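You operate a simulated robot arm through the tools that you are given. There is no shell and no other tool.

The job below is to be done with a simulated robot arm. You get a single attempt, and the scene is never put back.

Task
Put things in order on the top of the window bench. At the end: the purple pad is on the brown carton (marked "WEBBING"); the beige block stands where the purple pad stood; the green felt wad from the top of the window bench stands where the beige block stood; the red maroon felt block from the top of the window bench stands where the green felt wad stood; whatever was shut is shut again. Leave all else as you found it, and nothing knocked over.

The check looks at the end state, three seconds after you hand in, the way a careful person would. Anything else that was tipped, shoved, dropped, spilled or broken makes it a failure.

Robot
A 7-joint arm with a two-finger parallel gripper, fixed in place. Base frame: the origin is at the foot of the arm, x ahead of it, y to its left, z up; the work surface is at about z = 0. Lengths are in m, angles in rad, forces in N, time in s.
With the tool pointing down near the work surface it reaches from about 0.24 to 0.62 m from the base axis. Its first joint turns from -1.152 to 1.152 rad. Payload 2.6 kg.
The tool frame sits at the grasp point between the pads (the TCP): z along the fingers, y along the line on which they close. The tips reach 0.03 m beyond it. The gripper opens to 0.094 m. The fingers are 0.028 m wide and 0.01 m thick; the gripper's body (0.05 by 0.096 m) begins 0.055 m behind the TCP.
Orientation is told as [roll, pitch, yaw] about the base's x, y, z axes, in that order, counted from this pose: with the fingers straight down and closing along the base's y, the tool's x points along the base's -x, its y along +y and its z along -z.

Tools
- The arm moves only by the tool send_rows. Its argument "rows" is one flat list of numbers, 7 for each row, row after row: the shift along the base's x, y, z in m, then the turn, a rotation vector about the base's x, y, z in rad, then the gripper command, from -1 (fully open) to 1 (shut), values between in proportion. In form: [dx, dy, dz, ax, ay, az, fingers, dx, dy, dz, ax, ay, az, fingers, ...]. A call has 1 to 20 rows; each row is the pose to reach, as a shift and turn from the pose commanded when the call began. Each row takes 0.2 s and may step no farther than 0.05 m and 0.15 rad from the row before; otherwise, or with a gripper value out of range, the whole call is refused. Where a pose cannot be reached the arm comes as near as it can. A force on the tool above 40 N (or 10 N above the force at the start of the call, whichever is more), or a blocked arm, ends the call early, and 0.2 s more pass. The fingers move at their own pace (about 0.072 m/s each) and stop on an object; they squeeze with about 40 N. The grip force told is the motor's: it shows also when the fingers shut on nothing. Time passes only in rows, and 0.2 s behind the last, so rows that repeat a pose let the fingers close. The reply holds the time, the measured pose of the TCP, the force on the tool along the base axes, the opening and the grip force, in the units named above and with some noise, with the torque about the TCP (base axes, N m) and any sound that the robot's microphone picked up.
- Cameras (640 x 400 px; columns grow to the right, rows downward): "scene" is fixed at [0.0183, 0.4238, 0.5601]; the picture's right is [-0.89, -0.45, 0.00], its down [-0.27, 0.55, -0.79] and it looks along [0.35, -0.71, -0.61] (base axes); focal length 263 px, centre (320, 200). "wrist" rides on the gripper at [0.076, 0.014, -0.103] in the tool frame; the picture's right is [-0.18, 0.98, 0.00], its down [-0.75, -0.14, -0.64] and it looks along [-0.63, -0.12, 0.77] (tool axes); focal length 243 px, centre (320, 200). There is no depth. A picture from a camera that has moved, and an enlarged one, comes with that camera's place and axes in the base frame and with its lens.
- get_image(camera): a new picture of that camera. The clock stands still meanwhile.
- zoom(camera, box): a new picture of the part [left, top, right, bottom] of that camera's present view, enlarged. The clock stands still meanwhile.
- finish_job(): hands the job in; it is judged then, once.

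Places have to be worked out from the pictures, the camera data and where the tool is seen. Open the gripper and draw the arm clear of the work before you hand the job in, unless the task says otherwise.

The tools are called after "Call:" by a JSON object that holds its "fn" and its "kwargs". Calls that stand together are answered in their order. send_rows: Moves the arm, as the interface text tells. Its arguments: {"type":"object","properties":{"rows":{"type":"array","items":{"type":"number"}}},"required":["rows"]} The other tools are called the same way: get_image (camera) takes a picture; zoom (camera, box) takes an enlarged picture of a part of a camera's view; finish_job () hands the job in.

At the start:

```text
time_s: 0.0
position: [0.3133, -0.1769, 0.3773]
tcp_rot: [-0.001, -0.003, 0.001]
wrist_force: [0.7, -0.2, -0.5]
torque: [0.0, -0.02, -0.01]
width: 0.0938
gripper_force: 0.1
```

scene: 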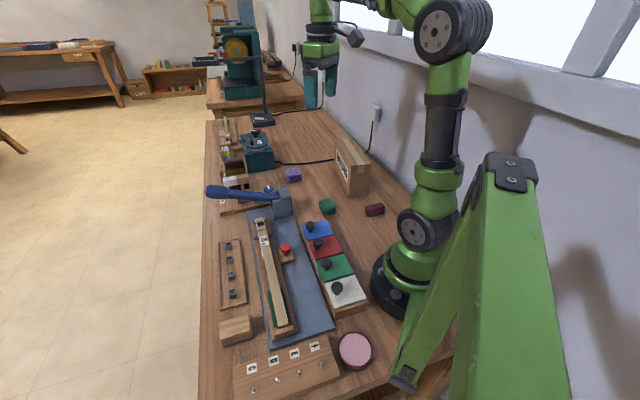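
wrist: 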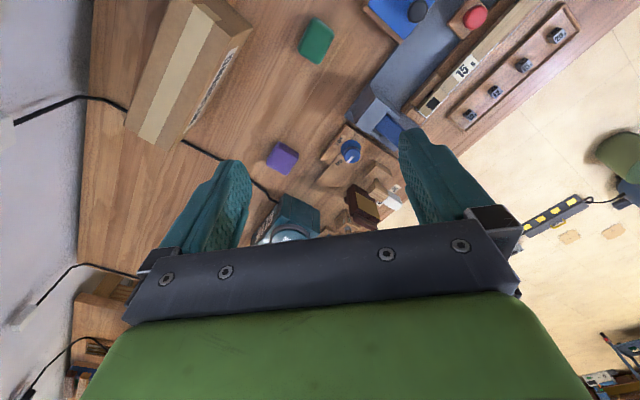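

I'll start by looking at the bench more closely to identify each object: the purple pad, green wad, maroon block, beige block and carton.

Call:
{"fn": "zoom", "kwargs": {"camera": "scene", "box": [200, 100, 400, 225]}}

Call:
{"fn": "zoom", "kwargs": {"camera": "scene", "box": [200, 225, 400, 400]}}

Call:
{"fn": "zoom", "kwargs": {"camera": "wrist", "box": [80, 0, 400, 200]}}

```text
3.20 times, centred on (300, 162) of scene
camera zoom: at [0.0183, 0.4238, 0.5601], right [-0.89, -0.45, 0.0], down [-0.27, 0.55, -0.79], along [0.35, -0.71, -0.61], focal length 842 px, centre (384, 320)
```

zoom: 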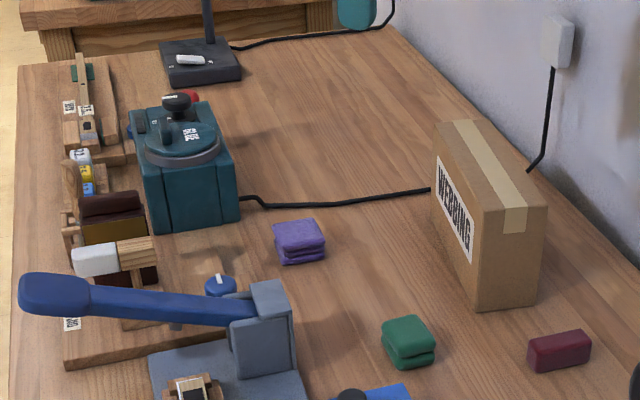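

```text
2.29 times, centred on (300, 312) of scene
camera zoom: at [0.0183, 0.4238, 0.5601], right [-0.89, -0.45, 0.0], down [-0.27, 0.55, -0.79], along [0.35, -0.71, -0.61], focal length 601 px, centre (366, -57)
```

zoom: 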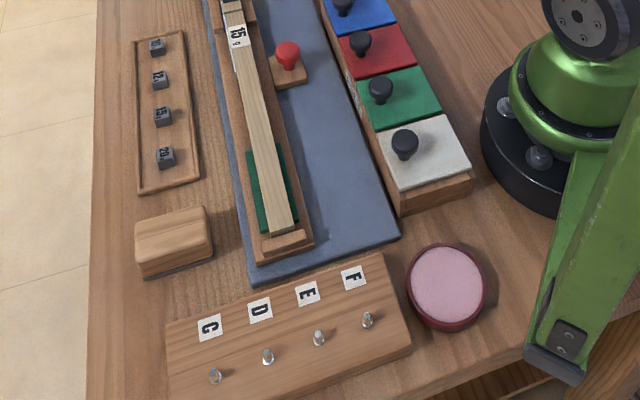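

```text
2.00 times, centred on (240, 100) of wrist
camera zoom: at [0.237, -0.1625, 0.481], right [0.18, 0.98, 0.0], down [0.75, -0.14, 0.64], along [0.63, -0.12, -0.77], focal length 485 px, centre (480, 400)
```

zoom: 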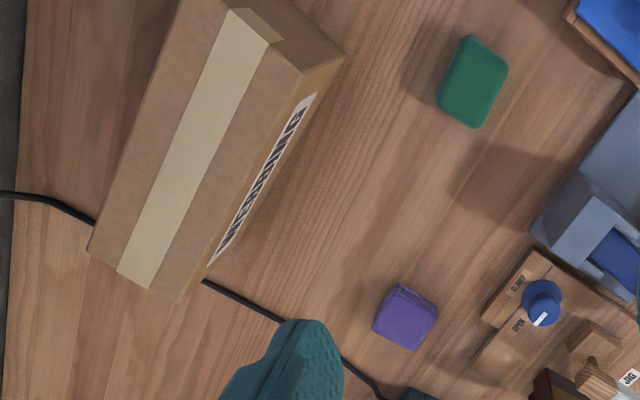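

The beige block isn't obvious yet. I zoom further into the jigs and the lidded box to search for it.

Call:
{"fn": "zoom", "kwargs": {"camera": "scene", "box": [205, 110, 285, 160]}}

Call:
{"fn": "zoom", "kwargs": {"camera": "scene", "box": [205, 155, 305, 220]}}

Call:
{"fn": "zoom", "kwargs": {"camera": "scene", "box": [285, 190, 385, 325]}}

Call:
{"fn": "zoom", "kwargs": {"camera": "wrist", "box": [320, 0, 640, 200]}}

Call:
{"fn": "zoom", "kwargs": {"camera": "wrist", "box": [240, 120, 420, 240]}}

```text
8.00 times, centred on (245, 135) of scene
camera zoom: at [0.0183, 0.4238, 0.5601], right [-0.89, -0.45, 0.0], down [-0.27, 0.55, -0.79], along [0.35, -0.71, -0.61], focal length 2104 px, centre (920, 720)
```

zoom: 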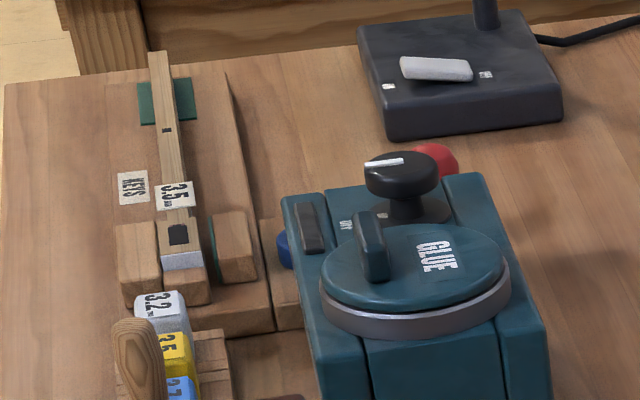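

```text
6.15 times, centred on (255, 188) of scene
camera zoom: at [0.0183, 0.4238, 0.5601], right [-0.89, -0.45, 0.0], down [-0.27, 0.55, -0.79], along [0.35, -0.71, -0.61], focal length 1618 px, centre (720, 277)
```

zoom: 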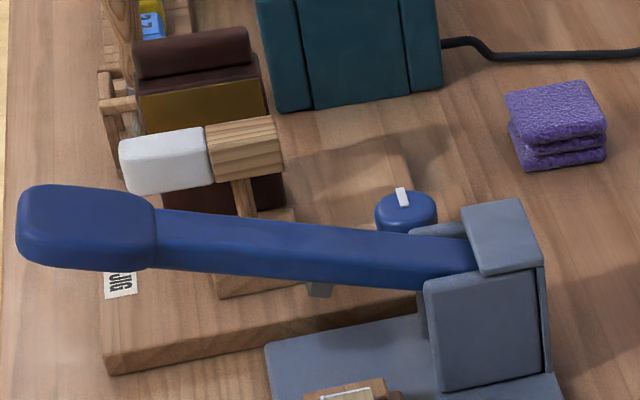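

```text
2.96 times, centred on (335, 258) of scene
camera zoom: at [0.0183, 0.4238, 0.5601], right [-0.89, -0.45, 0.0], down [-0.27, 0.55, -0.79], along [0.35, -0.71, -0.61], focal length 779 px, centre (276, 30)
```

zoom: 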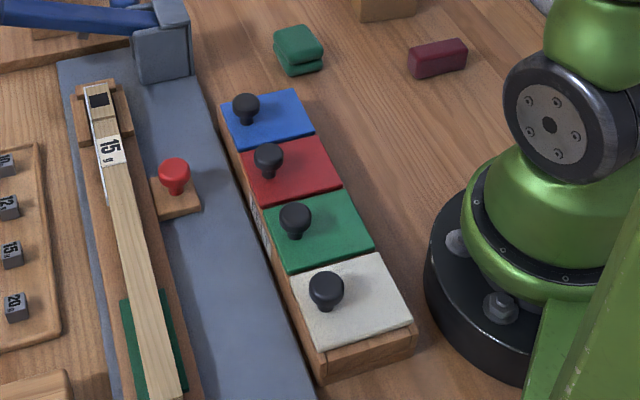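

```text
2.00 times, centred on (480, 100) of wrist
camera zoom: at [0.237, -0.1625, 0.481], right [0.18, 0.98, 0.0], down [0.75, -0.14, 0.64], along [0.63, -0.12, -0.77], focal length 485 px, centre (0, 400)
```

zoom: 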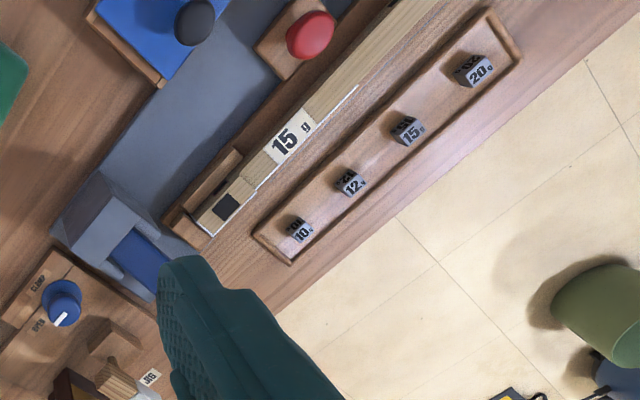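

```text
3.33 times, centred on (330, 180) of wrist
camera zoom: at [0.237, -0.1625, 0.481], right [0.18, 0.98, 0.0], down [0.75, -0.14, 0.64], along [0.63, -0.12, -0.77], focal length 809 px, centre (287, 267)
```

zoom: 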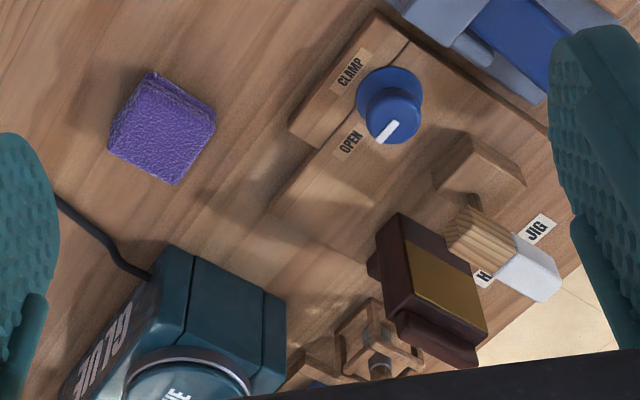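

No beige block is visible in the open. It may sit behind the carton or in the lidded box. I'll move the wrist camera up toward the wall side to look behind the carton.

Call:
{"fn": "send_rows", "kwargs": {"rows": [-0.025, -0.04, 0.01, 0, 0, 0, -1, -0.05, -0.08, 0.02, 0, 0, 0, -1, -0.07, -0.12, 0.03, 0, 0, 0, -1, -0.08, -0.16, 0.03, 0, 0, 0, -1, -0.08, -0.16, 0.03, 0, 0, 0, -1]}}

Call:
{"fn": "get_image", "kwargs": {"camera": "wrist"}}

Call:
{"fn": "get_image", "kwargs": {"camera": "scene"}}

```text
time_s: 1.2
position: [0.2344, -0.338, 0.4102]
tcp_rot: [-0.001, -0.002, 0.0]
wrist_force: [-0.1, 0.0, -0.1]
torque: [0.02, 0.03, 0.01]
width: 0.0942
gripper_force: 0.0
```

```text
taken
camera wrist: at [0.1564, -0.3235, 0.5131], right [0.18, 0.98, 0.0], down [0.75, -0.14, 0.64], along [0.63, -0.12, -0.77], focal length 243 px, centre (320, 200)
```

wrist: 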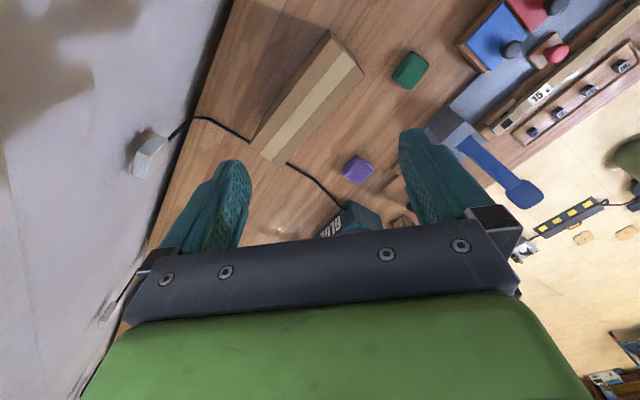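

```text
taken
```

scene: 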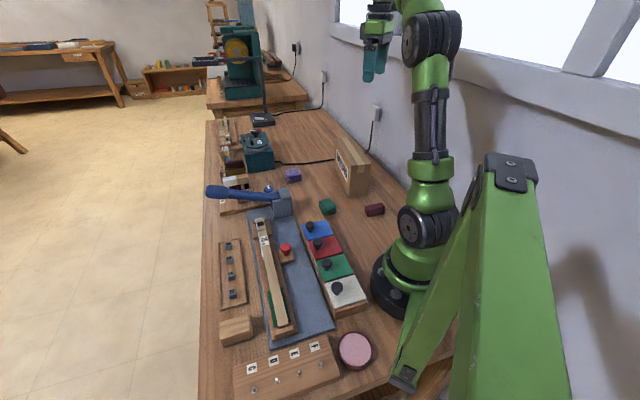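

Nothing hides behind the carton, so the block must be inside the four-lid box. I zoom on the box's side labels.

Call:
{"fn": "zoom", "kwargs": {"camera": "scene", "box": [290, 215, 350, 260]}}

Call:
{"fn": "zoom", "kwargs": {"camera": "scene", "box": [300, 240, 370, 320]}}

Call:
{"fn": "zoom", "kwargs": {"camera": "wrist", "box": [440, 0, 640, 125]}}

```text
8.89 times, centred on (320, 238) of scene
camera zoom: at [0.0183, 0.4237, 0.5601], right [-0.89, -0.45, 0.0], down [-0.27, 0.55, -0.79], along [0.35, -0.71, -0.61], focal length 2338 px, centre (320, -133)
```

zoom: 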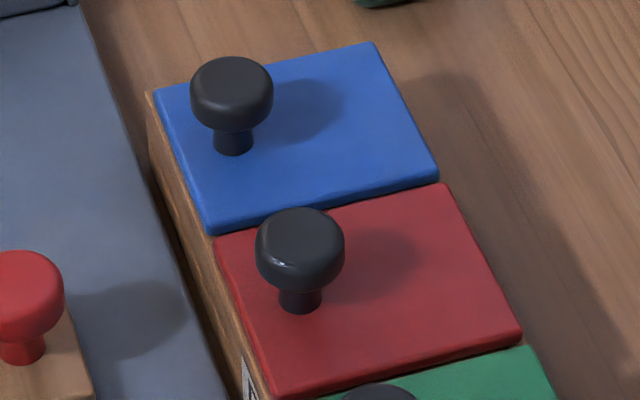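

```text
5.00 times, centred on (335, 280) of scene
camera zoom: at [0.0183, 0.4237, 0.5601], right [-0.89, -0.45, 0.0], down [-0.27, 0.55, -0.79], along [0.35, -0.71, -0.61], focal length 1315 px, centre (245, -200)
```

zoom: 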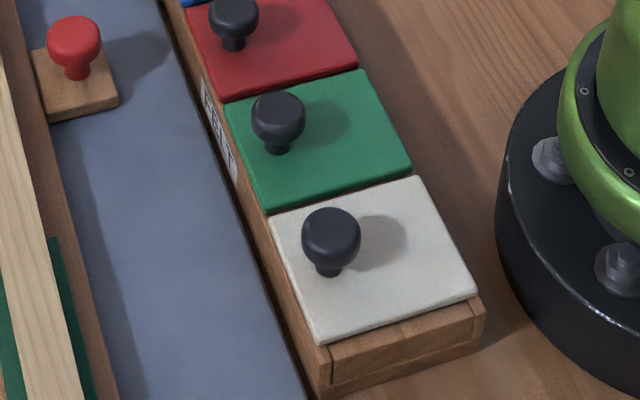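

```text
3.20 times, centred on (540, 62) of wrist
camera zoom: at [0.1564, -0.3235, 0.5131], right [0.18, 0.98, 0.0], down [0.75, -0.14, 0.64], along [0.63, -0.12, -0.77], focal length 776 px, centre (-384, 640)
```

zoom: 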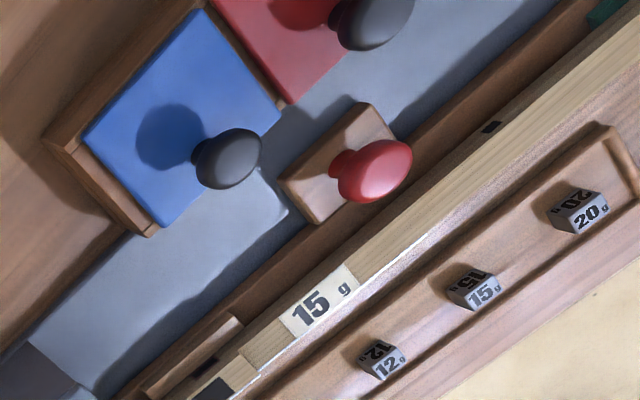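

The box is labelled "FELT", with four lids. There's also a light wooden block at the near-left corner of the bench, around (0.29, 0.27), so I move the wrist camera over there to see whether that is the "beige block".

Call:
{"fn": "send_rows", "kwargs": {"rows": [0.03, 0.035, 0, 0, 0, 0, -1, 0.06, 0.07, 0, 0, 0, 0, -1, 0.09, 0.105, 0, 0, 0, 0, -1, 0.11, 0.145, 0, 0, 0, 0, -1, 0.125, 0.19, 0, 0, 0, 0, -1, 0.135, 0.235, 0, 0, 0, 0, -1, 0.14, 0.28, 0, 0, 0, 0, -1, 0.14, 0.325, 0, 0, 0, 0, -1, 0.135, 0.37, 0, 0, 0, 0, -1, 0.12, 0.41, 0, 0, 0, 0, -1, 0.1, 0.45, 0, 0, 0, 0, -1, 0.08, 0.49, 0, 0, 0, 0, -1, 0.06, 0.53, 0, 0, 0, 0, -1, 0.04, 0.56, 0, 0, 0, 0, -1, 0.04, 0.56, 0, 0, 0, 0, -1]}}

Call:
{"fn": "get_image", "kwargs": {"camera": "wrist"}}

Call:
{"fn": "get_image", "kwargs": {"camera": "scene"}}

```text
time_s: 4.4
position: [0.2758, 0.2225, 0.4074]
tcp_rot: [-0.001, -0.003, -0.001]
wrist_force: [1.1, -0.5, -0.2]
torque: [0.03, -0.01, 0.02]
width: 0.0939
gripper_force: 0.0
```

```text
taken
camera wrist: at [0.1974, 0.2375, 0.5105], right [0.18, 0.98, 0.0], down [0.75, -0.14, 0.64], along [0.63, -0.12, -0.77], focal length 243 px, centre (320, 200)
```

wrist: 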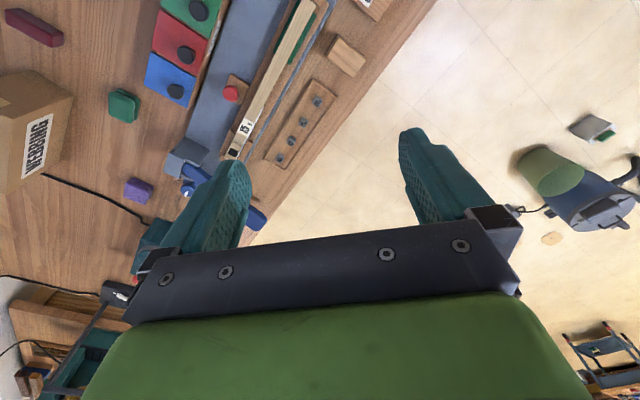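

```text
taken
```

scene: 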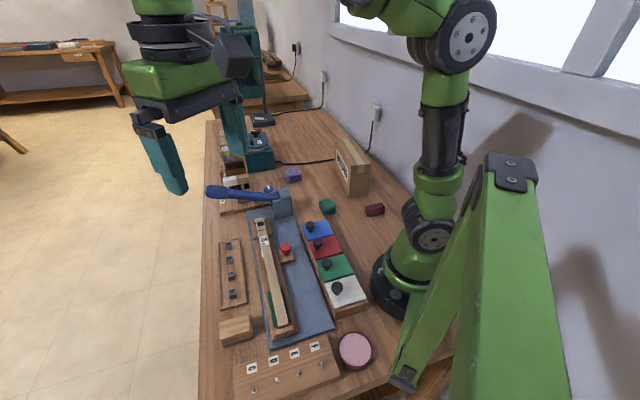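

I zoom on that wooden block, and on the box lids from this angle.

Call:
{"fn": "zoom", "kwargs": {"camera": "wrist", "box": [300, 10, 400, 100]}}

Call:
{"fn": "zoom", "kwargs": {"camera": "wrist", "box": [80, 0, 260, 120]}}

Call:
{"fn": "zoom", "kwargs": {"camera": "scene", "box": [205, 300, 285, 360]}}

Call:
{"fn": "zoom", "kwargs": {"camera": "scene", "box": [325, 320, 385, 380]}}

```text
4.44 times, centred on (350, 55) of wrist
camera zoom: at [0.1974, 0.2375, 0.5105], right [0.18, 0.98, 0.0], down [0.75, -0.14, 0.64], along [0.63, -0.12, -0.77], focal length 1078 px, centre (187, 844)
```

zoom: 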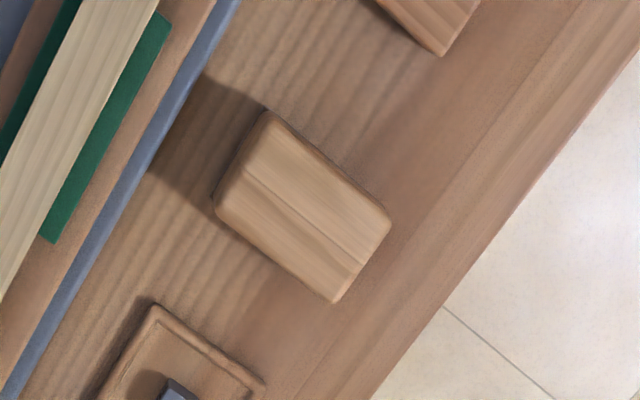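

```text
3.33 times, centred on (170, 60) of wrist
camera zoom: at [0.1974, 0.2375, 0.5105], right [0.18, 0.98, 0.0], down [0.75, -0.14, 0.64], along [0.63, -0.12, -0.77], focal length 809 px, centre (820, 667)
```

zoom: 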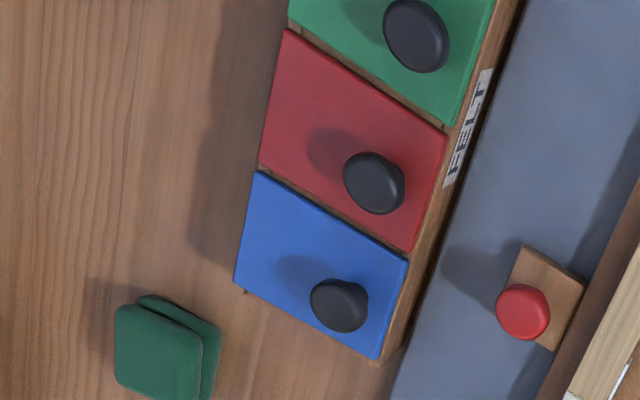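

```text
6.67 times, centred on (245, 330) of scene
camera zoom: at [0.0183, 0.4238, 0.5601], right [-0.89, -0.45, 0.0], down [-0.27, 0.55, -0.79], along [0.35, -0.71, -0.61], focal length 1753 px, centre (820, -667)
```

zoom: 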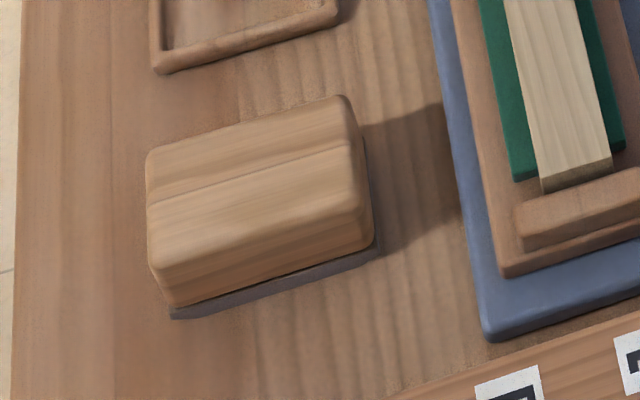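

```text
6.67 times, centred on (355, 350) of scene
camera zoom: at [0.0183, 0.4238, 0.5601], right [-0.89, -0.45, 0.0], down [-0.27, 0.55, -0.79], along [0.35, -0.71, -0.61], focal length 1753 px, centre (87, -800)
```

zoom: 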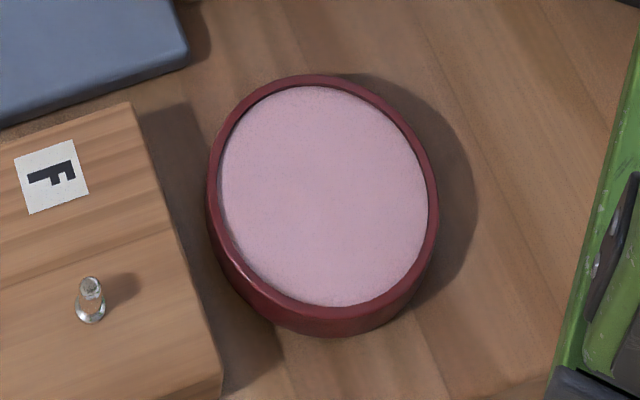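

The wooden piece looks like a sanding/eraser block with a felt sole, so it may not be the beige block. The blue lid of the FELT box (centre about (0.262, -0.047), knob about (0.275, -0.032, 0.07)) is the one well within reach. I'll go above its knob with the fingers turned to close along the box axis.

Call:
{"fn": "send_rows", "kwargs": {"rows": [0, -0.032, -0.026, 0, 0, 0.098, -1, 0, -0.064, -0.052, 0, 0, 0.196, -0.8, 0, -0.096, -0.078, 0, 0, 0.295, -0.6, 0, -0.128, -0.104, 0, 0, 0.393, -0.4, 0, -0.16, -0.13, 0, 0, 0.491, -0.2, 0, -0.192, -0.156, 0, 0, 0.589, -0.1, 0, -0.224, -0.182, 0, 0, 0.687, -0.1, 0, -0.2545, -0.208, 0, 0, 0.785, -0.1, 0, -0.2545, -0.208, 0, 0, 0.785, -0.1]}}

Call:
{"fn": "get_image", "kwargs": {"camera": "wrist"}}

Call:
{"fn": "zoom", "kwargs": {"camera": "scene", "box": [260, 160, 400, 280]}}

```text
time_s: 6.4
position: [0.2732, -0.0301, 0.1982]
tcp_rot: [0.001, -0.001, 0.786]
wrist_force: [-0.8, 0.2, 0.1]
torque: [-0.02, -0.04, 0.02]
width: 0.0518
gripper_force: 0.1
```

```text
taken
camera wrist: at [0.2079, -0.073, 0.302], right [-0.57, 0.82, 0.0], down [0.63, 0.43, 0.64], along [0.53, 0.36, -0.77], focal length 243 px, centre (320, 200)
```

wrist: 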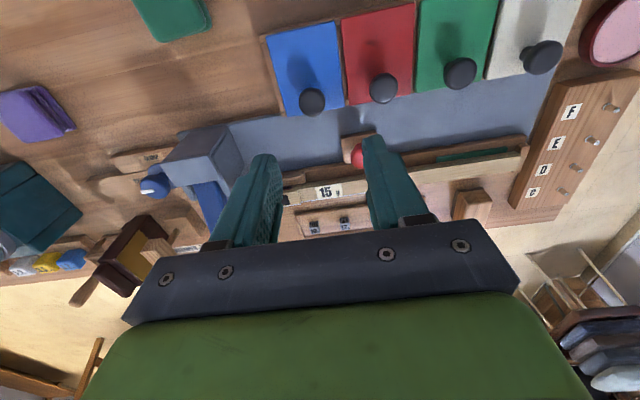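

```text
3.33 times, centred on (330, 220) of scene
camera zoom: at [0.0183, 0.4237, 0.5601], right [-0.89, -0.45, 0.0], down [-0.27, 0.55, -0.79], along [0.35, -0.71, -0.61], focal length 877 px, centre (287, 133)
```

zoom: 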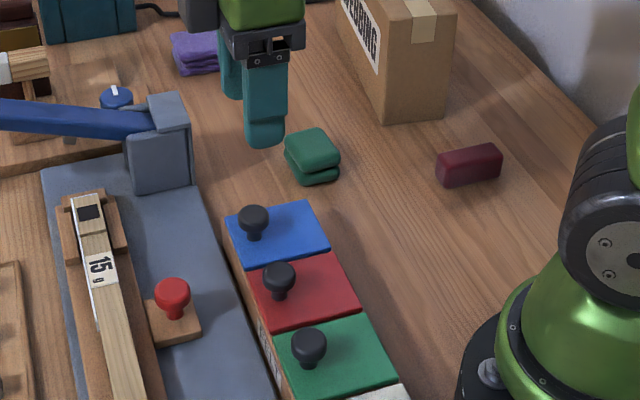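

The wrist view puts the blue knob's cap at about (0.277, -0.036, 0.06). I descend partly and check alignment.

Call:
{"fn": "send_rows", "kwargs": {"rows": [0.002, -0.003, -0.03, 0, 0, 0, -0.1, 0.004, -0.006, -0.06, 0, 0, 0, -0.1, 0.004, -0.006, -0.09, 0, 0, 0, -0.1, 0.004, -0.006, -0.105, 0, 0, 0, -0.1, 0.004, -0.006, -0.105, 0, 0, 0, -0.1]}}

Call:
{"fn": "get_image", "kwargs": {"camera": "wrist"}}

Call:
{"fn": "zoom", "kwargs": {"camera": "scene", "box": [270, 180, 370, 260]}}

```text
time_s: 7.6
position: [0.2782, -0.0367, 0.0936]
tcp_rot: [0.0, -0.002, 0.786]
wrist_force: [0.1, -0.5, -0.2]
torque: [-0.03, -0.01, 0.0]
width: 0.0516
gripper_force: 0.1
```

```text
taken
camera wrist: at [0.2123, -0.0809, 0.1968], right [-0.56, 0.83, 0.0], down [0.63, 0.43, 0.64], along [0.53, 0.36, -0.77], focal length 243 px, centre (320, 200)
```

wrist: 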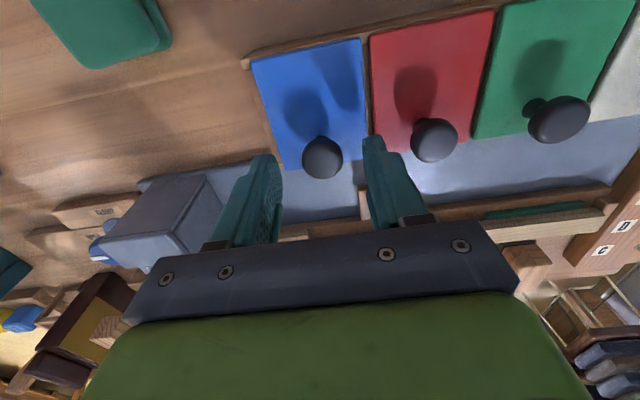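

```text
5.00 times, centred on (320, 220) of scene
camera zoom: at [0.0183, 0.4238, 0.5601], right [-0.89, -0.45, 0.0], down [-0.27, 0.55, -0.79], along [0.35, -0.71, -0.61], focal length 1315 px, centre (320, 100)
```

zoom: 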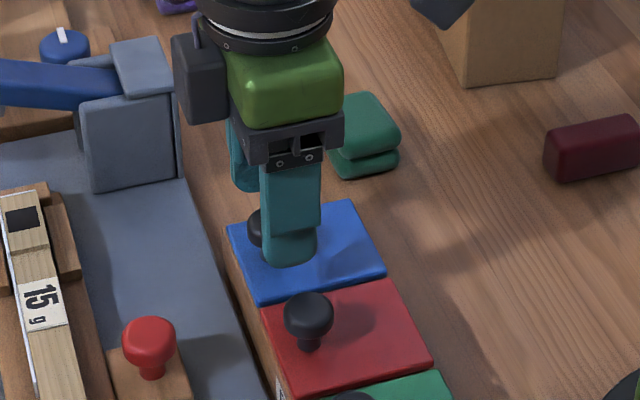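

Aligned within ~2 mm. I lower onto the knob and close the fingers.

Call:
{"fn": "send_rows", "kwargs": {"rows": [-0.001, 0.001, -0.01, 0, 0, 0, -0.1, -0.001, 0.001, -0.0175, 0, 0, 0, -0.1, -0.001, 0.001, -0.0175, 0, 0, 0, 0.2, -0.001, 0.001, -0.0175, 0, 0, 0, 0.5, -0.001, 0.001, -0.0175, 0, 0, 0, 1, -0.001, 0.001, -0.0175, 0, 0, 0, 1]}}

Call:
{"fn": "get_image", "kwargs": {"camera": "wrist"}}

```text
time_s: 9.0
position: [0.2769, -0.0377, 0.076]
tcp_rot: [0.002, 0.001, 0.784]
wrist_force: [-4.0, 5.6, 0.7]
torque: [0.18, 0.0, 0.01]
width: 0.025
gripper_force: 45.1
```

```text
taken
camera wrist: at [0.2115, -0.0804, 0.1794], right [-0.56, 0.83, 0.0], down [0.63, 0.43, 0.64], along [0.53, 0.36, -0.77], focal length 243 px, centre (320, 200)
```

wrist: 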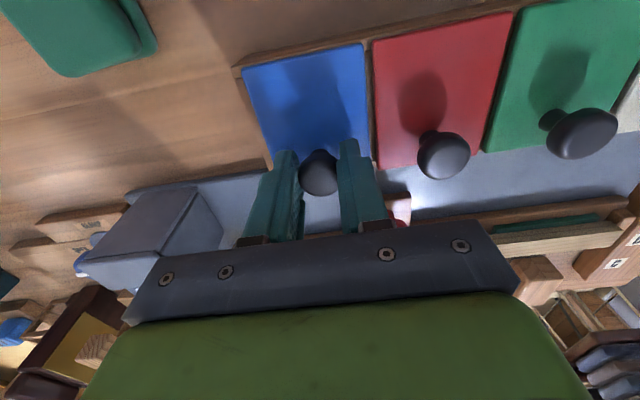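

Gripped the knob (25 mm). I lift gently to find out how the lid opens.

Call:
{"fn": "send_rows", "kwargs": {"rows": [0, 0, 0.004, 0, 0, 0, 1, 0, 0, 0.008, 0, 0, 0, 1, 0, 0, 0.012, 0, 0, 0, 1]}}

Call:
{"fn": "get_image", "kwargs": {"camera": "wrist"}}

Call:
{"fn": "zoom", "kwargs": {"camera": "scene", "box": [270, 180, 370, 260]}}

```text
time_s: 9.8
position: [0.2766, -0.0373, 0.0871]
tcp_rot: [0.002, 0.001, 0.787]
wrist_force: [2.2, -3.6, -39.1]
torque: [-0.13, 0.0, -0.01]
width: 0.0251
gripper_force: 45.1
```

```text
taken
camera wrist: at [0.2116, -0.0804, 0.1919], right [-0.56, 0.83, 0.0], down [0.63, 0.43, 0.64], along [0.53, 0.36, -0.77], focal length 243 px, centre (320, 200)
```

wrist: 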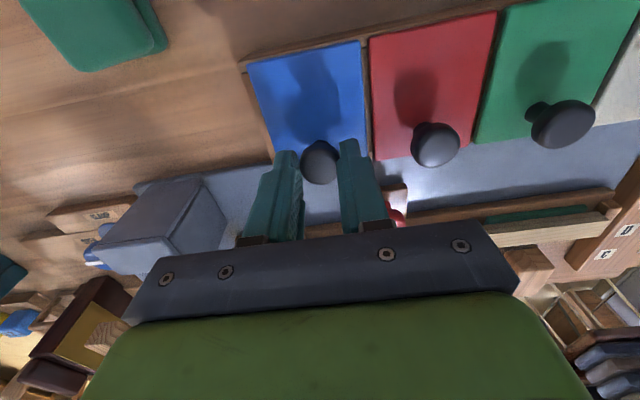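

```text
5.00 times, centred on (320, 220) of scene
camera zoom: at [0.0184, 0.4237, 0.5601], right [-0.89, -0.45, 0.0], down [-0.28, 0.55, -0.79], along [0.35, -0.71, -0.61], focal length 1315 px, centre (320, 100)
```

zoom: 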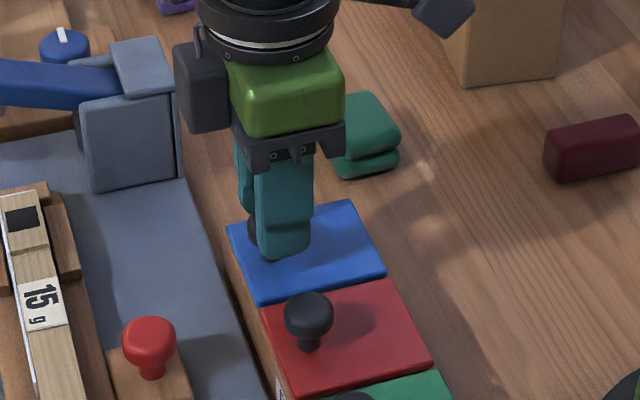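

The lid resisted with 39 N and the fingers slipped up the knob, so it isn't lift-off or hinged. It probably slides. I lower again and pull gently toward the box front (+x,+y).

Call:
{"fn": "send_rows", "kwargs": {"rows": [0, 0, -0.005, 0, 0, 0, 1, 0, 0, -0.011, 0, 0, 0, 0.3, 0, 0, -0.011, 0, 0, 0, 1, 0, 0, -0.011, 0, 0, 0, 1, 0.003, 0.003, -0.011, 0, 0, 0, 1, 0.006, 0.006, -0.011, 0, 0, 0, 1]}}

Call:
{"fn": "zoom", "kwargs": {"camera": "scene", "box": [270, 180, 370, 260]}}

```text
time_s: 11.2
position: [0.2803, -0.0335, 0.076]
tcp_rot: [0.005, 0.007, 0.779]
wrist_force: [-26.6, -24.6, 14.2]
torque: [-0.43, 0.52, -0.01]
width: 0.025
gripper_force: 44.8
```

```text
5.00 times, centred on (320, 220) of scene
camera zoom: at [0.0182, 0.4237, 0.5601], right [-0.89, -0.45, 0.0], down [-0.27, 0.55, -0.79], along [0.35, -0.71, -0.61], focal length 1315 px, centre (320, 100)
```

zoom: 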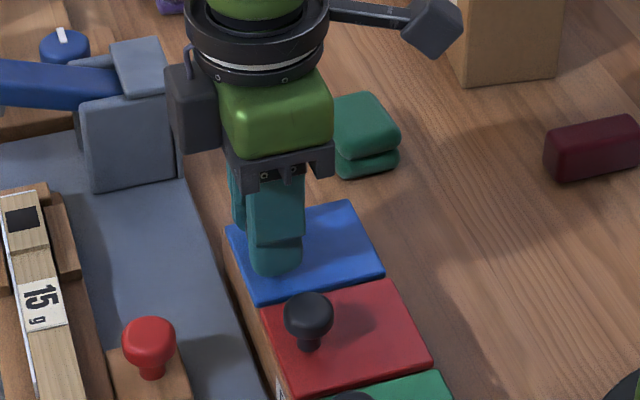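

Pulling forward meets ~36 N of resistance with no lid motion. I ease back and try the opposite way, toward the robot base.

Call:
{"fn": "send_rows", "kwargs": {"rows": [-0.003, -0.003, 0, 0, 0, 0, 1, -0.006, -0.006, 0, 0, 0, 0, 1, -0.009, -0.009, 0, 0, 0, 0, 1, -0.012, -0.012, 0, 0, 0, 0, 1]}}

Call:
{"fn": "zoom", "kwargs": {"camera": "scene", "box": [270, 180, 370, 260]}}

```text
time_s: 12.2
position: [0.2711, -0.0425, 0.0783]
tcp_rot: [0.0, -0.001, 0.787]
wrist_force: [6.9, -6.7, -37.7]
torque: [0.18, -0.35, 0.05]
width: 0.0245
gripper_force: 44.6
```

```text
5.00 times, centred on (320, 220) of scene
camera zoom: at [0.0184, 0.4237, 0.5601], right [-0.89, -0.45, 0.0], down [-0.28, 0.55, -0.79], along [0.35, -0.71, -0.61], focal length 1315 px, centre (320, 100)
```

zoom: 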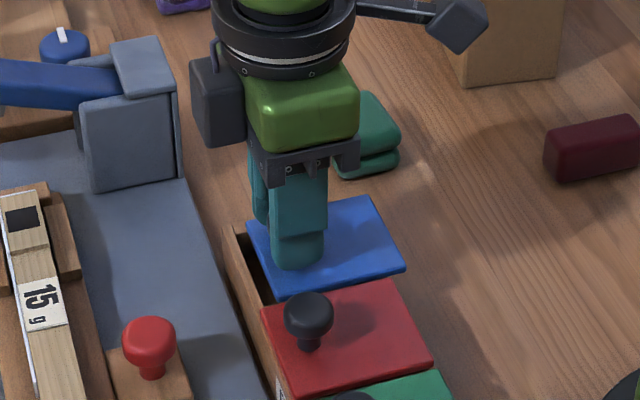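

The blue lid slides toward the base (a gap opened at the front). There's a downward pull of ~38 N, so I relax the height a bit before continuing.

Call:
{"fn": "send_rows", "kwargs": {"rows": [0, 0, -0.002, 0, 0, 0, 1, 0, 0, -0.004, 0, 0, 0, 1]}}

Call:
{"fn": "get_image", "kwargs": {"camera": "wrist"}}

```text
time_s: 12.8
position: [0.2717, -0.0422, 0.076]
tcp_rot: [-0.002, -0.006, 0.784]
wrist_force: [-10.7, 11.2, 38.6]
torque: [0.29, 0.23, -0.02]
width: 0.0252
gripper_force: 44.9
```

```text
taken
camera wrist: at [0.2063, -0.085, 0.1789], right [-0.56, 0.83, 0.0], down [0.63, 0.43, 0.65], along [0.53, 0.36, -0.76], focal length 243 px, centre (320, 200)
```

wrist: 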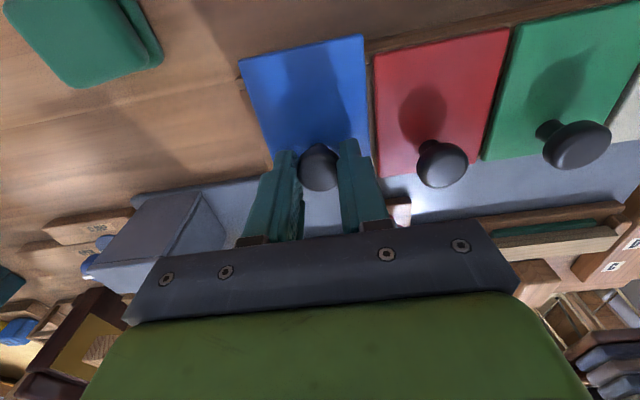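

Just a stiff grip contact. I centre the height and sideways load, and continue to slide the lid back in small steps.

Call:
{"fn": "send_rows", "kwargs": {"rows": [-0.0007, 0.0007, 0.0011, 0, 0, 0, 1, -0.0042, -0.0029, 0.0011, 0, 0, 0, 1, -0.0077, -0.0065, 0.0011, 0, 0, 0, 1, -0.0112, -0.01, 0.0011, 0, 0, 0, 1]}}

```text
time_s: 13.8
position: [0.2605, -0.0531, 0.0764]
tcp_rot: [-0.002, -0.001, 0.785]
wrist_force: [-1.4, 2.0, 26.4]
torque: [-0.23, 0.27, -0.03]
width: 0.0246
gripper_force: 45.3
```

Sliding freely. Continuing to the full opening.

Call:
{"fn": "send_rows", "kwargs": {"rows": [-0.0035, -0.0036, 0.0009, 0, 0, 0, 1, -0.007, -0.0072, 0.0009, 0, 0, 0, 1, -0.0105, -0.0108, 0.0009, 0, 0, 0, 1, -0.014, -0.0144, 0.0009, 0, 0, 0, 1]}}

Call:
{"fn": "zoom", "kwargs": {"camera": "scene", "box": [270, 180, 370, 260]}}

Call:
{"fn": "get_image", "kwargs": {"camera": "wrist"}}

```text
time_s: 14.7
position: [0.2493, -0.0634, 0.076]
tcp_rot: [-0.001, 0.002, 0.784]
wrist_force: [0.6, -1.1, -1.7]
torque: [0.02, -0.07, 0.02]
width: 0.0247
gripper_force: 44.7
stopped in row 4: the force on the tool passed its limit at 41 N (the readings are from after the stop); the commanded pose is now the measured one
```

```text
5.00 times, centred on (320, 220) of scene
camera zoom: at [0.0183, 0.4238, 0.5601], right [-0.89, -0.45, 0.0], down [-0.27, 0.55, -0.79], along [0.35, -0.71, -0.61], focal length 1315 px, centre (320, 100)
```

zoom: 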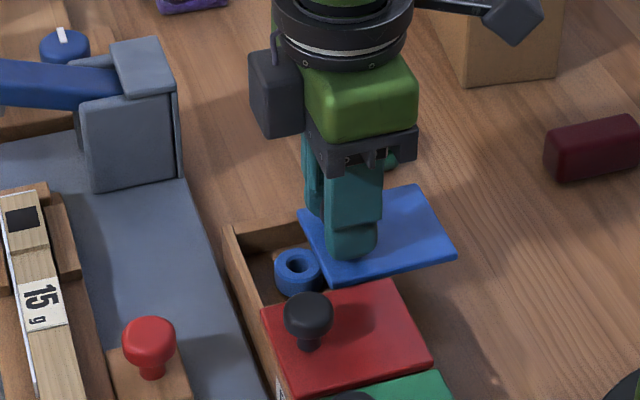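

```text
taken
camera wrist: at [0.1845, -0.1073, 0.1791], right [-0.57, 0.82, 0.0], down [0.63, 0.43, 0.64], along [0.53, 0.36, -0.77], focal length 243 px, centre (320, 200)
```

wrist: 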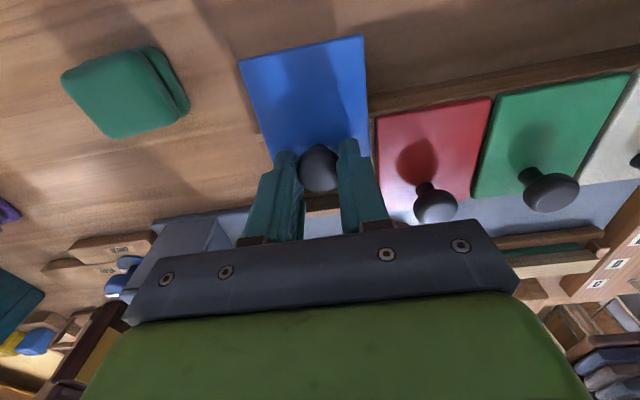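

The blue compartment holds a blue ring. I slide a bit further to see whether anything else is at the back of it.

Call:
{"fn": "send_rows", "kwargs": {"rows": [-0.0035, -0.0036, 0, 0, 0, 0, 1, -0.007, -0.0072, 0, 0, 0, 0, 1, -0.0105, -0.0108, 0, 0, 0, 0, 1]}}

Call:
{"fn": "zoom", "kwargs": {"camera": "scene", "box": [270, 180, 370, 260]}}

```text
time_s: 15.4
position: [0.2399, -0.0751, 0.0755]
tcp_rot: [0.002, 0.001, 0.785]
wrist_force: [-5.3, 6.2, 6.7]
torque: [0.55, -0.4, 0.11]
width: 0.0246
gripper_force: 45.0
```

```text
5.00 times, centred on (320, 220) of scene
camera zoom: at [0.0182, 0.4238, 0.5601], right [-0.89, -0.45, 0.0], down [-0.27, 0.55, -0.79], along [0.35, -0.71, -0.61], focal length 1315 px, centre (320, 100)
```

zoom: 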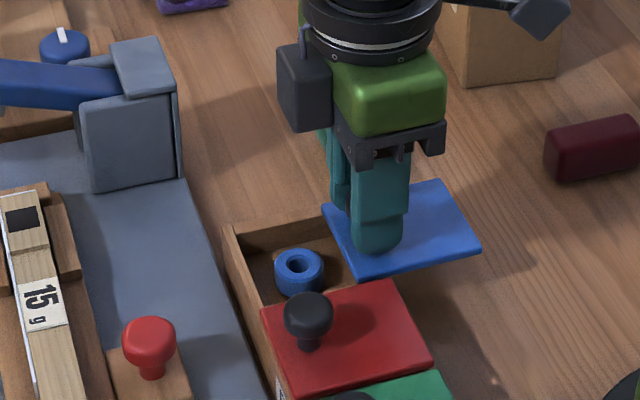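

Only a blue ring is inside, so the beige block is not here. I slide the lid shut again, up to its front stop.

Call:
{"fn": "send_rows", "kwargs": {"rows": [0.0035, 0.0036, 0, 0, 0, 0, 1, 0.007, 0.0072, 0, 0, 0, 0, 1, 0.0105, 0.0108, 0, 0, 0, 0, 1, 0.014, 0.0144, 0, 0, 0, 0, 1, 0.0175, 0.018, 0, 0, 0, 0, 1, 0.021, 0.0216, 0, 0, 0, 0, 1]}}

```text
time_s: 16.9
position: [0.261, -0.0533, 0.0756]
tcp_rot: [0.003, 0.002, 0.788]
wrist_force: [-4.9, 4.4, -4.6]
torque: [0.37, -0.22, -0.05]
width: 0.0248
gripper_force: 44.7
```

The lid is moving back smoothly with low force. I continue toward the stop in small steps.

Call:
{"fn": "send_rows", "kwargs": {"rows": [0.0035, 0.0036, 0, 0, 0, 0, 1, 0.007, 0.0072, 0, 0, 0, 0, 1, 0.0105, 0.0108, 0, 0, 0, 0, 1, 0.014, 0.0144, 0, 0, 0, 0, 1]}}

Call:
{"fn": "zoom", "kwargs": {"camera": "scene", "box": [290, 215, 350, 260]}}

```text
time_s: 17.9
position: [0.2757, -0.0388, 0.0758]
tcp_rot: [-0.003, 0.0, 0.789]
wrist_force: [-1.5, 0.5, 2.6]
torque: [-0.34, 0.4, -0.06]
width: 0.025
gripper_force: 45.0
```

```text
8.89 times, centred on (320, 238) of scene
camera zoom: at [0.0183, 0.4238, 0.5601], right [-0.89, -0.45, 0.0], down [-0.27, 0.55, -0.79], along [0.35, -0.71, -0.61], focal length 2338 px, centre (320, -133)
```

zoom: 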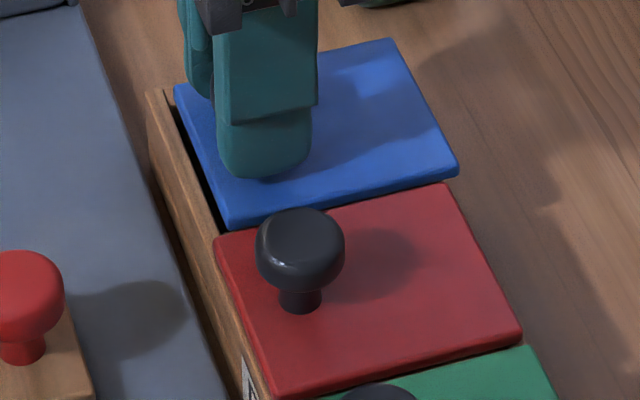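

About 6 mm of gap remains. I push further to the stop.

Call:
{"fn": "send_rows", "kwargs": {"rows": [0.0025, 0.0025, 0, 0, 0, 0, 1, 0.0045, 0.0046, 0, 0, 0, 0, 1, 0.0055, 0.0056, 0, 0, 0, 0, 1]}}

Call:
{"fn": "zoom", "kwargs": {"camera": "scene", "box": [290, 215, 350, 260]}}

```text
time_s: 18.6
position: [0.28, -0.0334, 0.075]
tcp_rot: [0.0, 0.0, 0.785]
wrist_force: [-5.2, -3.0, 18.7]
torque: [0.28, -0.27, 0.01]
width: 0.0249
gripper_force: 45.3
```

```text
8.89 times, centred on (320, 238) of scene
camera zoom: at [0.0182, 0.4238, 0.5601], right [-0.89, -0.45, 0.0], down [-0.27, 0.55, -0.79], along [0.35, -0.71, -0.61], focal length 2338 px, centre (320, -133)
```

zoom: 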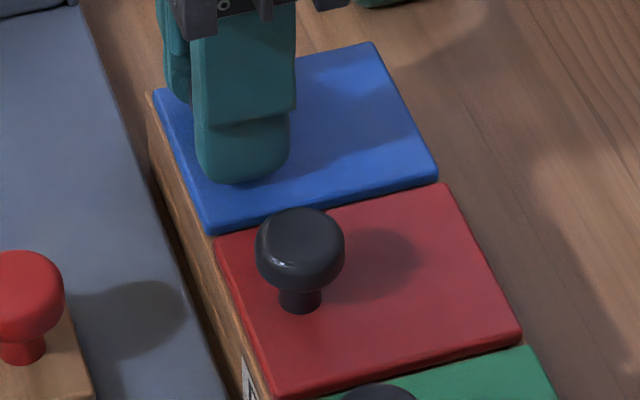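

The lid's corners match the original picture exactly, so it is shut. I release and rise, then survey the far part of the bench (glue pot, jigs) for the beige block.

Call:
{"fn": "send_rows", "kwargs": {"rows": [0, 0, 0.001, 0, 0, 0, 0.5, 0, 0, 0.001, 0, 0, 0, 0.1, 0, 0, 0.001, 0, 0, 0, 0, 0, 0, 0.03, 0, 0, 0, 0, 0, 0, 0.07, 0, 0, 0, 0, 0, 0, 0.12, 0, 0, 0, 0, 0, 0, 0.165, 0, 0, -0.1, 0, 0.02, -0.03, 0.2, 0, 0, -0.2, 0, 0.03, -0.06, 0.23, 0, 0, -0.3, 0, 0.03, -0.09, 0.24, 0, 0, -0.4, 0, 0.03, -0.12, 0.24, 0, 0, -0.5, 0, 0.03, -0.14, 0.24, 0, 0, -0.6, 0, 0.03, -0.14, 0.24, 0, 0, -0.6, 0]}}

Call:
{"fn": "zoom", "kwargs": {"camera": "scene", "box": [290, 195, 390, 270]}}

Call:
{"fn": "get_image", "kwargs": {"camera": "wrist"}}

```text
refused: row 8 steps farther than a row can; nothing moved
```

```text
5.33 times, centred on (340, 232) of scene
camera zoom: at [0.0182, 0.4238, 0.5601], right [-0.89, -0.45, 0.0], down [-0.27, 0.55, -0.79], along [0.35, -0.71, -0.61], focal length 1403 px, centre (213, 27)
```

zoom: 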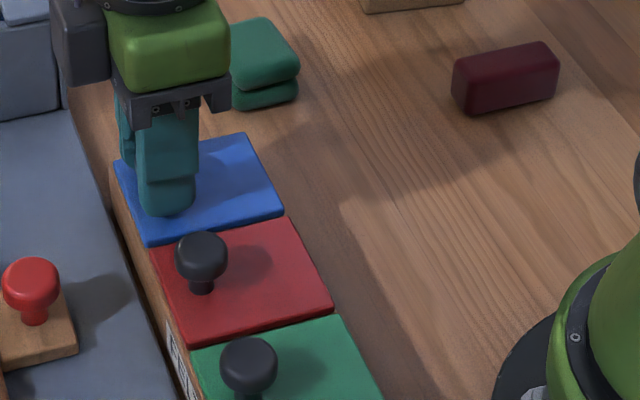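

```text
taken
camera wrist: at [0.2143, -0.0772, 0.1789], right [-0.56, 0.83, 0.0], down [0.63, 0.43, 0.64], along [0.53, 0.36, -0.77], focal length 243 px, centre (320, 200)
```

wrist: 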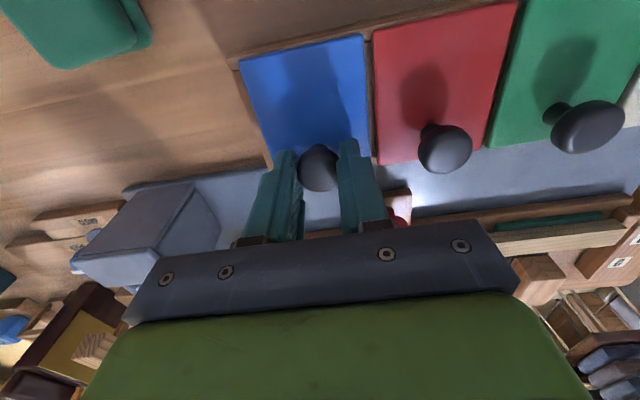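

A row was too long; I re-send with smaller steps: release, rise, then move out to survey.

Call:
{"fn": "send_rows", "kwargs": {"rows": [0, 0, 0.0005, 0, 0, 0, 0.5, 0, 0, 0.0005, 0, 0, 0, 0.1, 0, 0, 0.0005, 0, 0, 0, 0, 0, 0, 0.03, 0, 0, 0, 0, 0, 0, 0.07, 0, 0, 0, 0, 0, 0, 0.11, 0, 0, 0, 0, 0, 0, 0.15, 0, 0, -0.1, 0, 0.01, -0.025, 0.18, 0, 0, -0.2, 0, 0.03, -0.05, 0.21, 0, 0, -0.3, 0, 0.03, -0.09, 0.23, 0, 0, -0.4, 0, 0.03, -0.13, 0.24, 0, 0, -0.5, 0, 0.03, -0.14, 0.24, 0, 0, -0.6, 0, 0.03, -0.14, 0.24, 0, 0, -0.7, 0]}}

Call:
{"fn": "zoom", "kwargs": {"camera": "scene", "box": [290, 195, 390, 270]}}

Call:
{"fn": "get_image", "kwargs": {"camera": "wrist"}}

```text
time_s: 21.4
position: [0.3091, -0.1739, 0.3159]
tcp_rot: [0.0, 0.004, 0.084]
wrist_force: [-0.8, -0.6, 0.1]
torque: [0.02, 0.01, -0.01]
width: 0.047
gripper_force: 0.1
```

```text
5.33 times, centred on (340, 232) of scene
camera zoom: at [0.0183, 0.4237, 0.5601], right [-0.89, -0.45, 0.0], down [-0.27, 0.55, -0.79], along [0.35, -0.71, -0.61], focal length 1403 px, centre (213, 27)
```

zoom: 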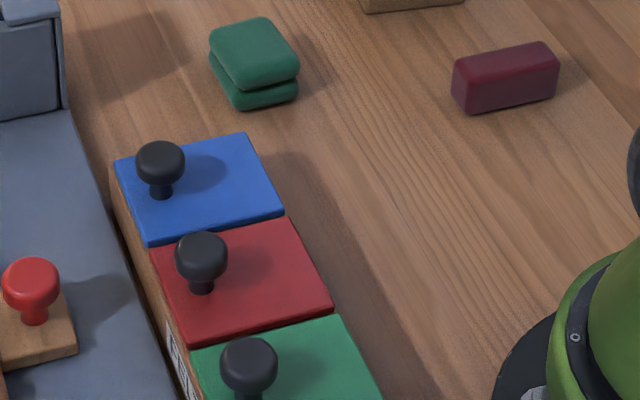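

```text
taken
camera wrist: at [0.2307, -0.1657, 0.4197], right [0.1, 0.99, 0.0], down [0.76, -0.08, 0.64], along [0.64, -0.06, -0.77], focal length 243 px, centre (320, 200)
```

wrist: 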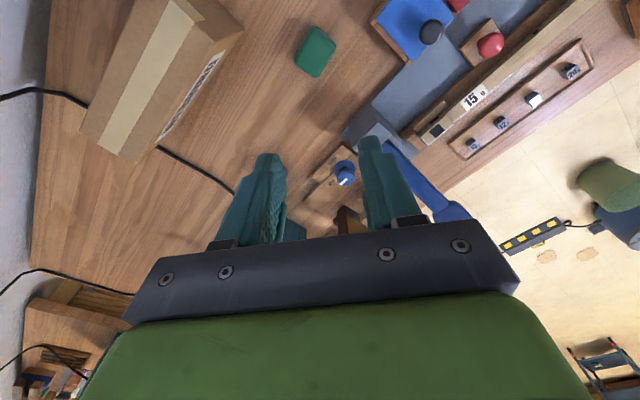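

The blue lid and everything else look unchanged. Everything at the jigs and glue pot is beyond reach, so the loose light-wood block at (0.28, 0.27) must be the beige block. Before moving anything I record each piece's position from above, beginning with a hover over the purple pad.

Call:
{"fn": "send_rows", "kwargs": {"rows": [0.03, -0.02, -0.02, 0, 0, -0.02, -0.2, 0.06, -0.04, -0.04, 0, 0, -0.04, -0.4, 0.09, -0.06, -0.06, 0, 0, -0.06, -0.6, 0.12, -0.085, -0.08, 0, 0, -0.084, -0.8, 0.15, -0.105, -0.1, 0, 0, -0.084, -1, 0.178, -0.123, -0.116, 0, 0, -0.084, -1, 0.178, -0.123, -0.116, 0, 0, -0.084, -1]}}

Call:
{"fn": "get_image", "kwargs": {"camera": "wrist"}}

```text
time_s: 23.1
position: [0.4886, -0.2966, 0.1991]
tcp_rot: [0.0, 0.003, 0.003]
wrist_force: [0.9, 0.2, 0.2]
torque: [0.01, 0.01, 0.02]
width: 0.0942
gripper_force: 0.0
```

```text
taken
camera wrist: at [0.4109, -0.2822, 0.3026], right [0.18, 0.98, 0.0], down [0.76, -0.14, 0.64], along [0.63, -0.12, -0.77], focal length 243 px, centre (320, 200)
```

wrist: 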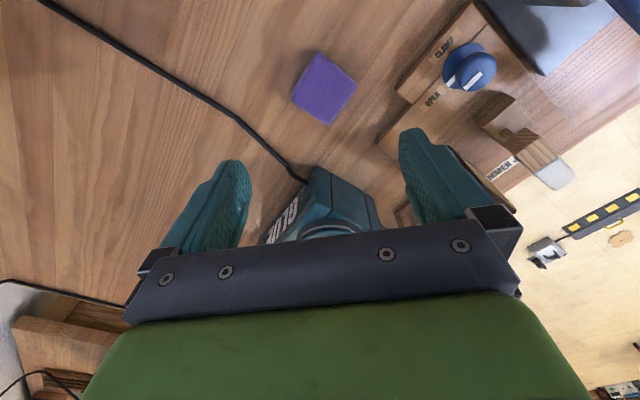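

Call:
{"fn": "zoom", "kwargs": {"camera": "wrist", "box": [270, 30, 390, 150]}}

Call:
{"fn": "zoom", "kwargs": {"camera": "scene", "box": [270, 155, 320, 190]}}

```text
3.33 times, centred on (330, 90) of wrist
camera zoom: at [0.4109, -0.2822, 0.3026], right [0.18, 0.98, 0.0], down [0.76, -0.14, 0.64], along [0.63, -0.12, -0.77], focal length 809 px, centre (287, 567)
```

zoom: 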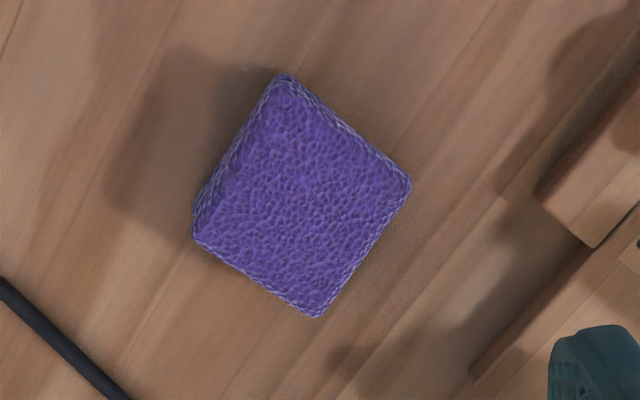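

```text
11.43 times, centred on (295, 172) of scene
camera zoom: at [0.0183, 0.4237, 0.5601], right [-0.89, -0.45, 0.0], down [-0.27, 0.55, -0.79], along [0.35, -0.71, -0.61], focal length 3006 px, centre (606, 514)
```

zoom: 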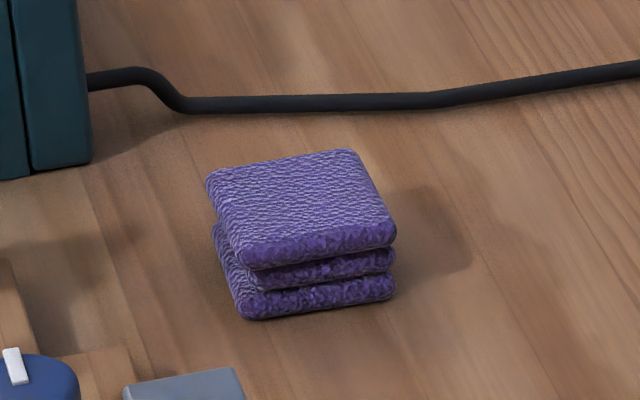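

Purple pad centre ≈ (0.487, -0.2925), ~49 mm square rotated ~45°, top at about z = 0.033. Next I hover over the carton to measure its top.

Call:
{"fn": "send_rows", "kwargs": {"rows": [-0.03, -0.015, 0.025, 0, 0, 0, -1, -0.06, -0.03, 0.05, 0, 0, 0, -1, -0.09, -0.045, 0.075, 0, 0, 0, -1, -0.125, -0.06, 0.1, 0, 0, 0, -1, -0.16, -0.08, 0.12, 0, 0, 0, -1, -0.19, -0.093, 0.14, 0, 0, 0, -1, -0.19, -0.093, 0.14, 0, 0, 0, -1]}}

Call:
{"fn": "get_image", "kwargs": {"camera": "wrist"}}

Call:
{"fn": "zoom", "kwargs": {"camera": "wrist", "box": [220, 0, 440, 150]}}

```text
time_s: 24.6
position: [0.2997, -0.3889, 0.3415]
tcp_rot: [-0.001, 0.002, 0.002]
wrist_force: [0.9, -0.5, 0.0]
torque: [-0.01, 0.03, -0.04]
width: 0.0937
gripper_force: 0.0
```

```text
taken
camera wrist: at [0.2212, -0.3743, 0.4443], right [0.18, 0.98, 0.0], down [0.75, -0.14, 0.64], along [0.63, -0.12, -0.77], focal length 243 px, centre (320, 200)
```

wrist: 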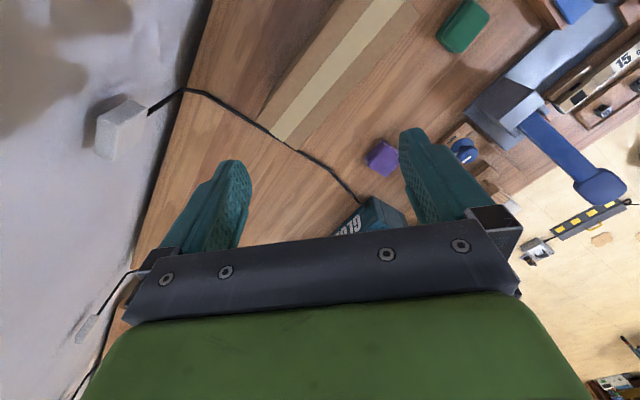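

```text
2.67 times, centred on (330, 75) of wrist
camera zoom: at [0.2212, -0.3743, 0.4443], right [0.18, 0.98, 0.0], down [0.75, -0.14, 0.64], along [0.63, -0.12, -0.77], focal length 647 px, centre (293, 533)
```

zoom: 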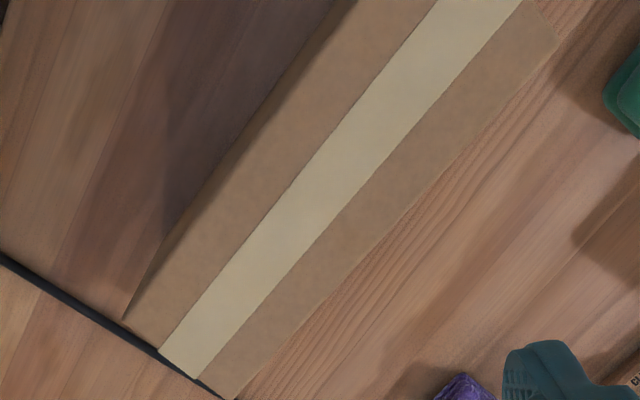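

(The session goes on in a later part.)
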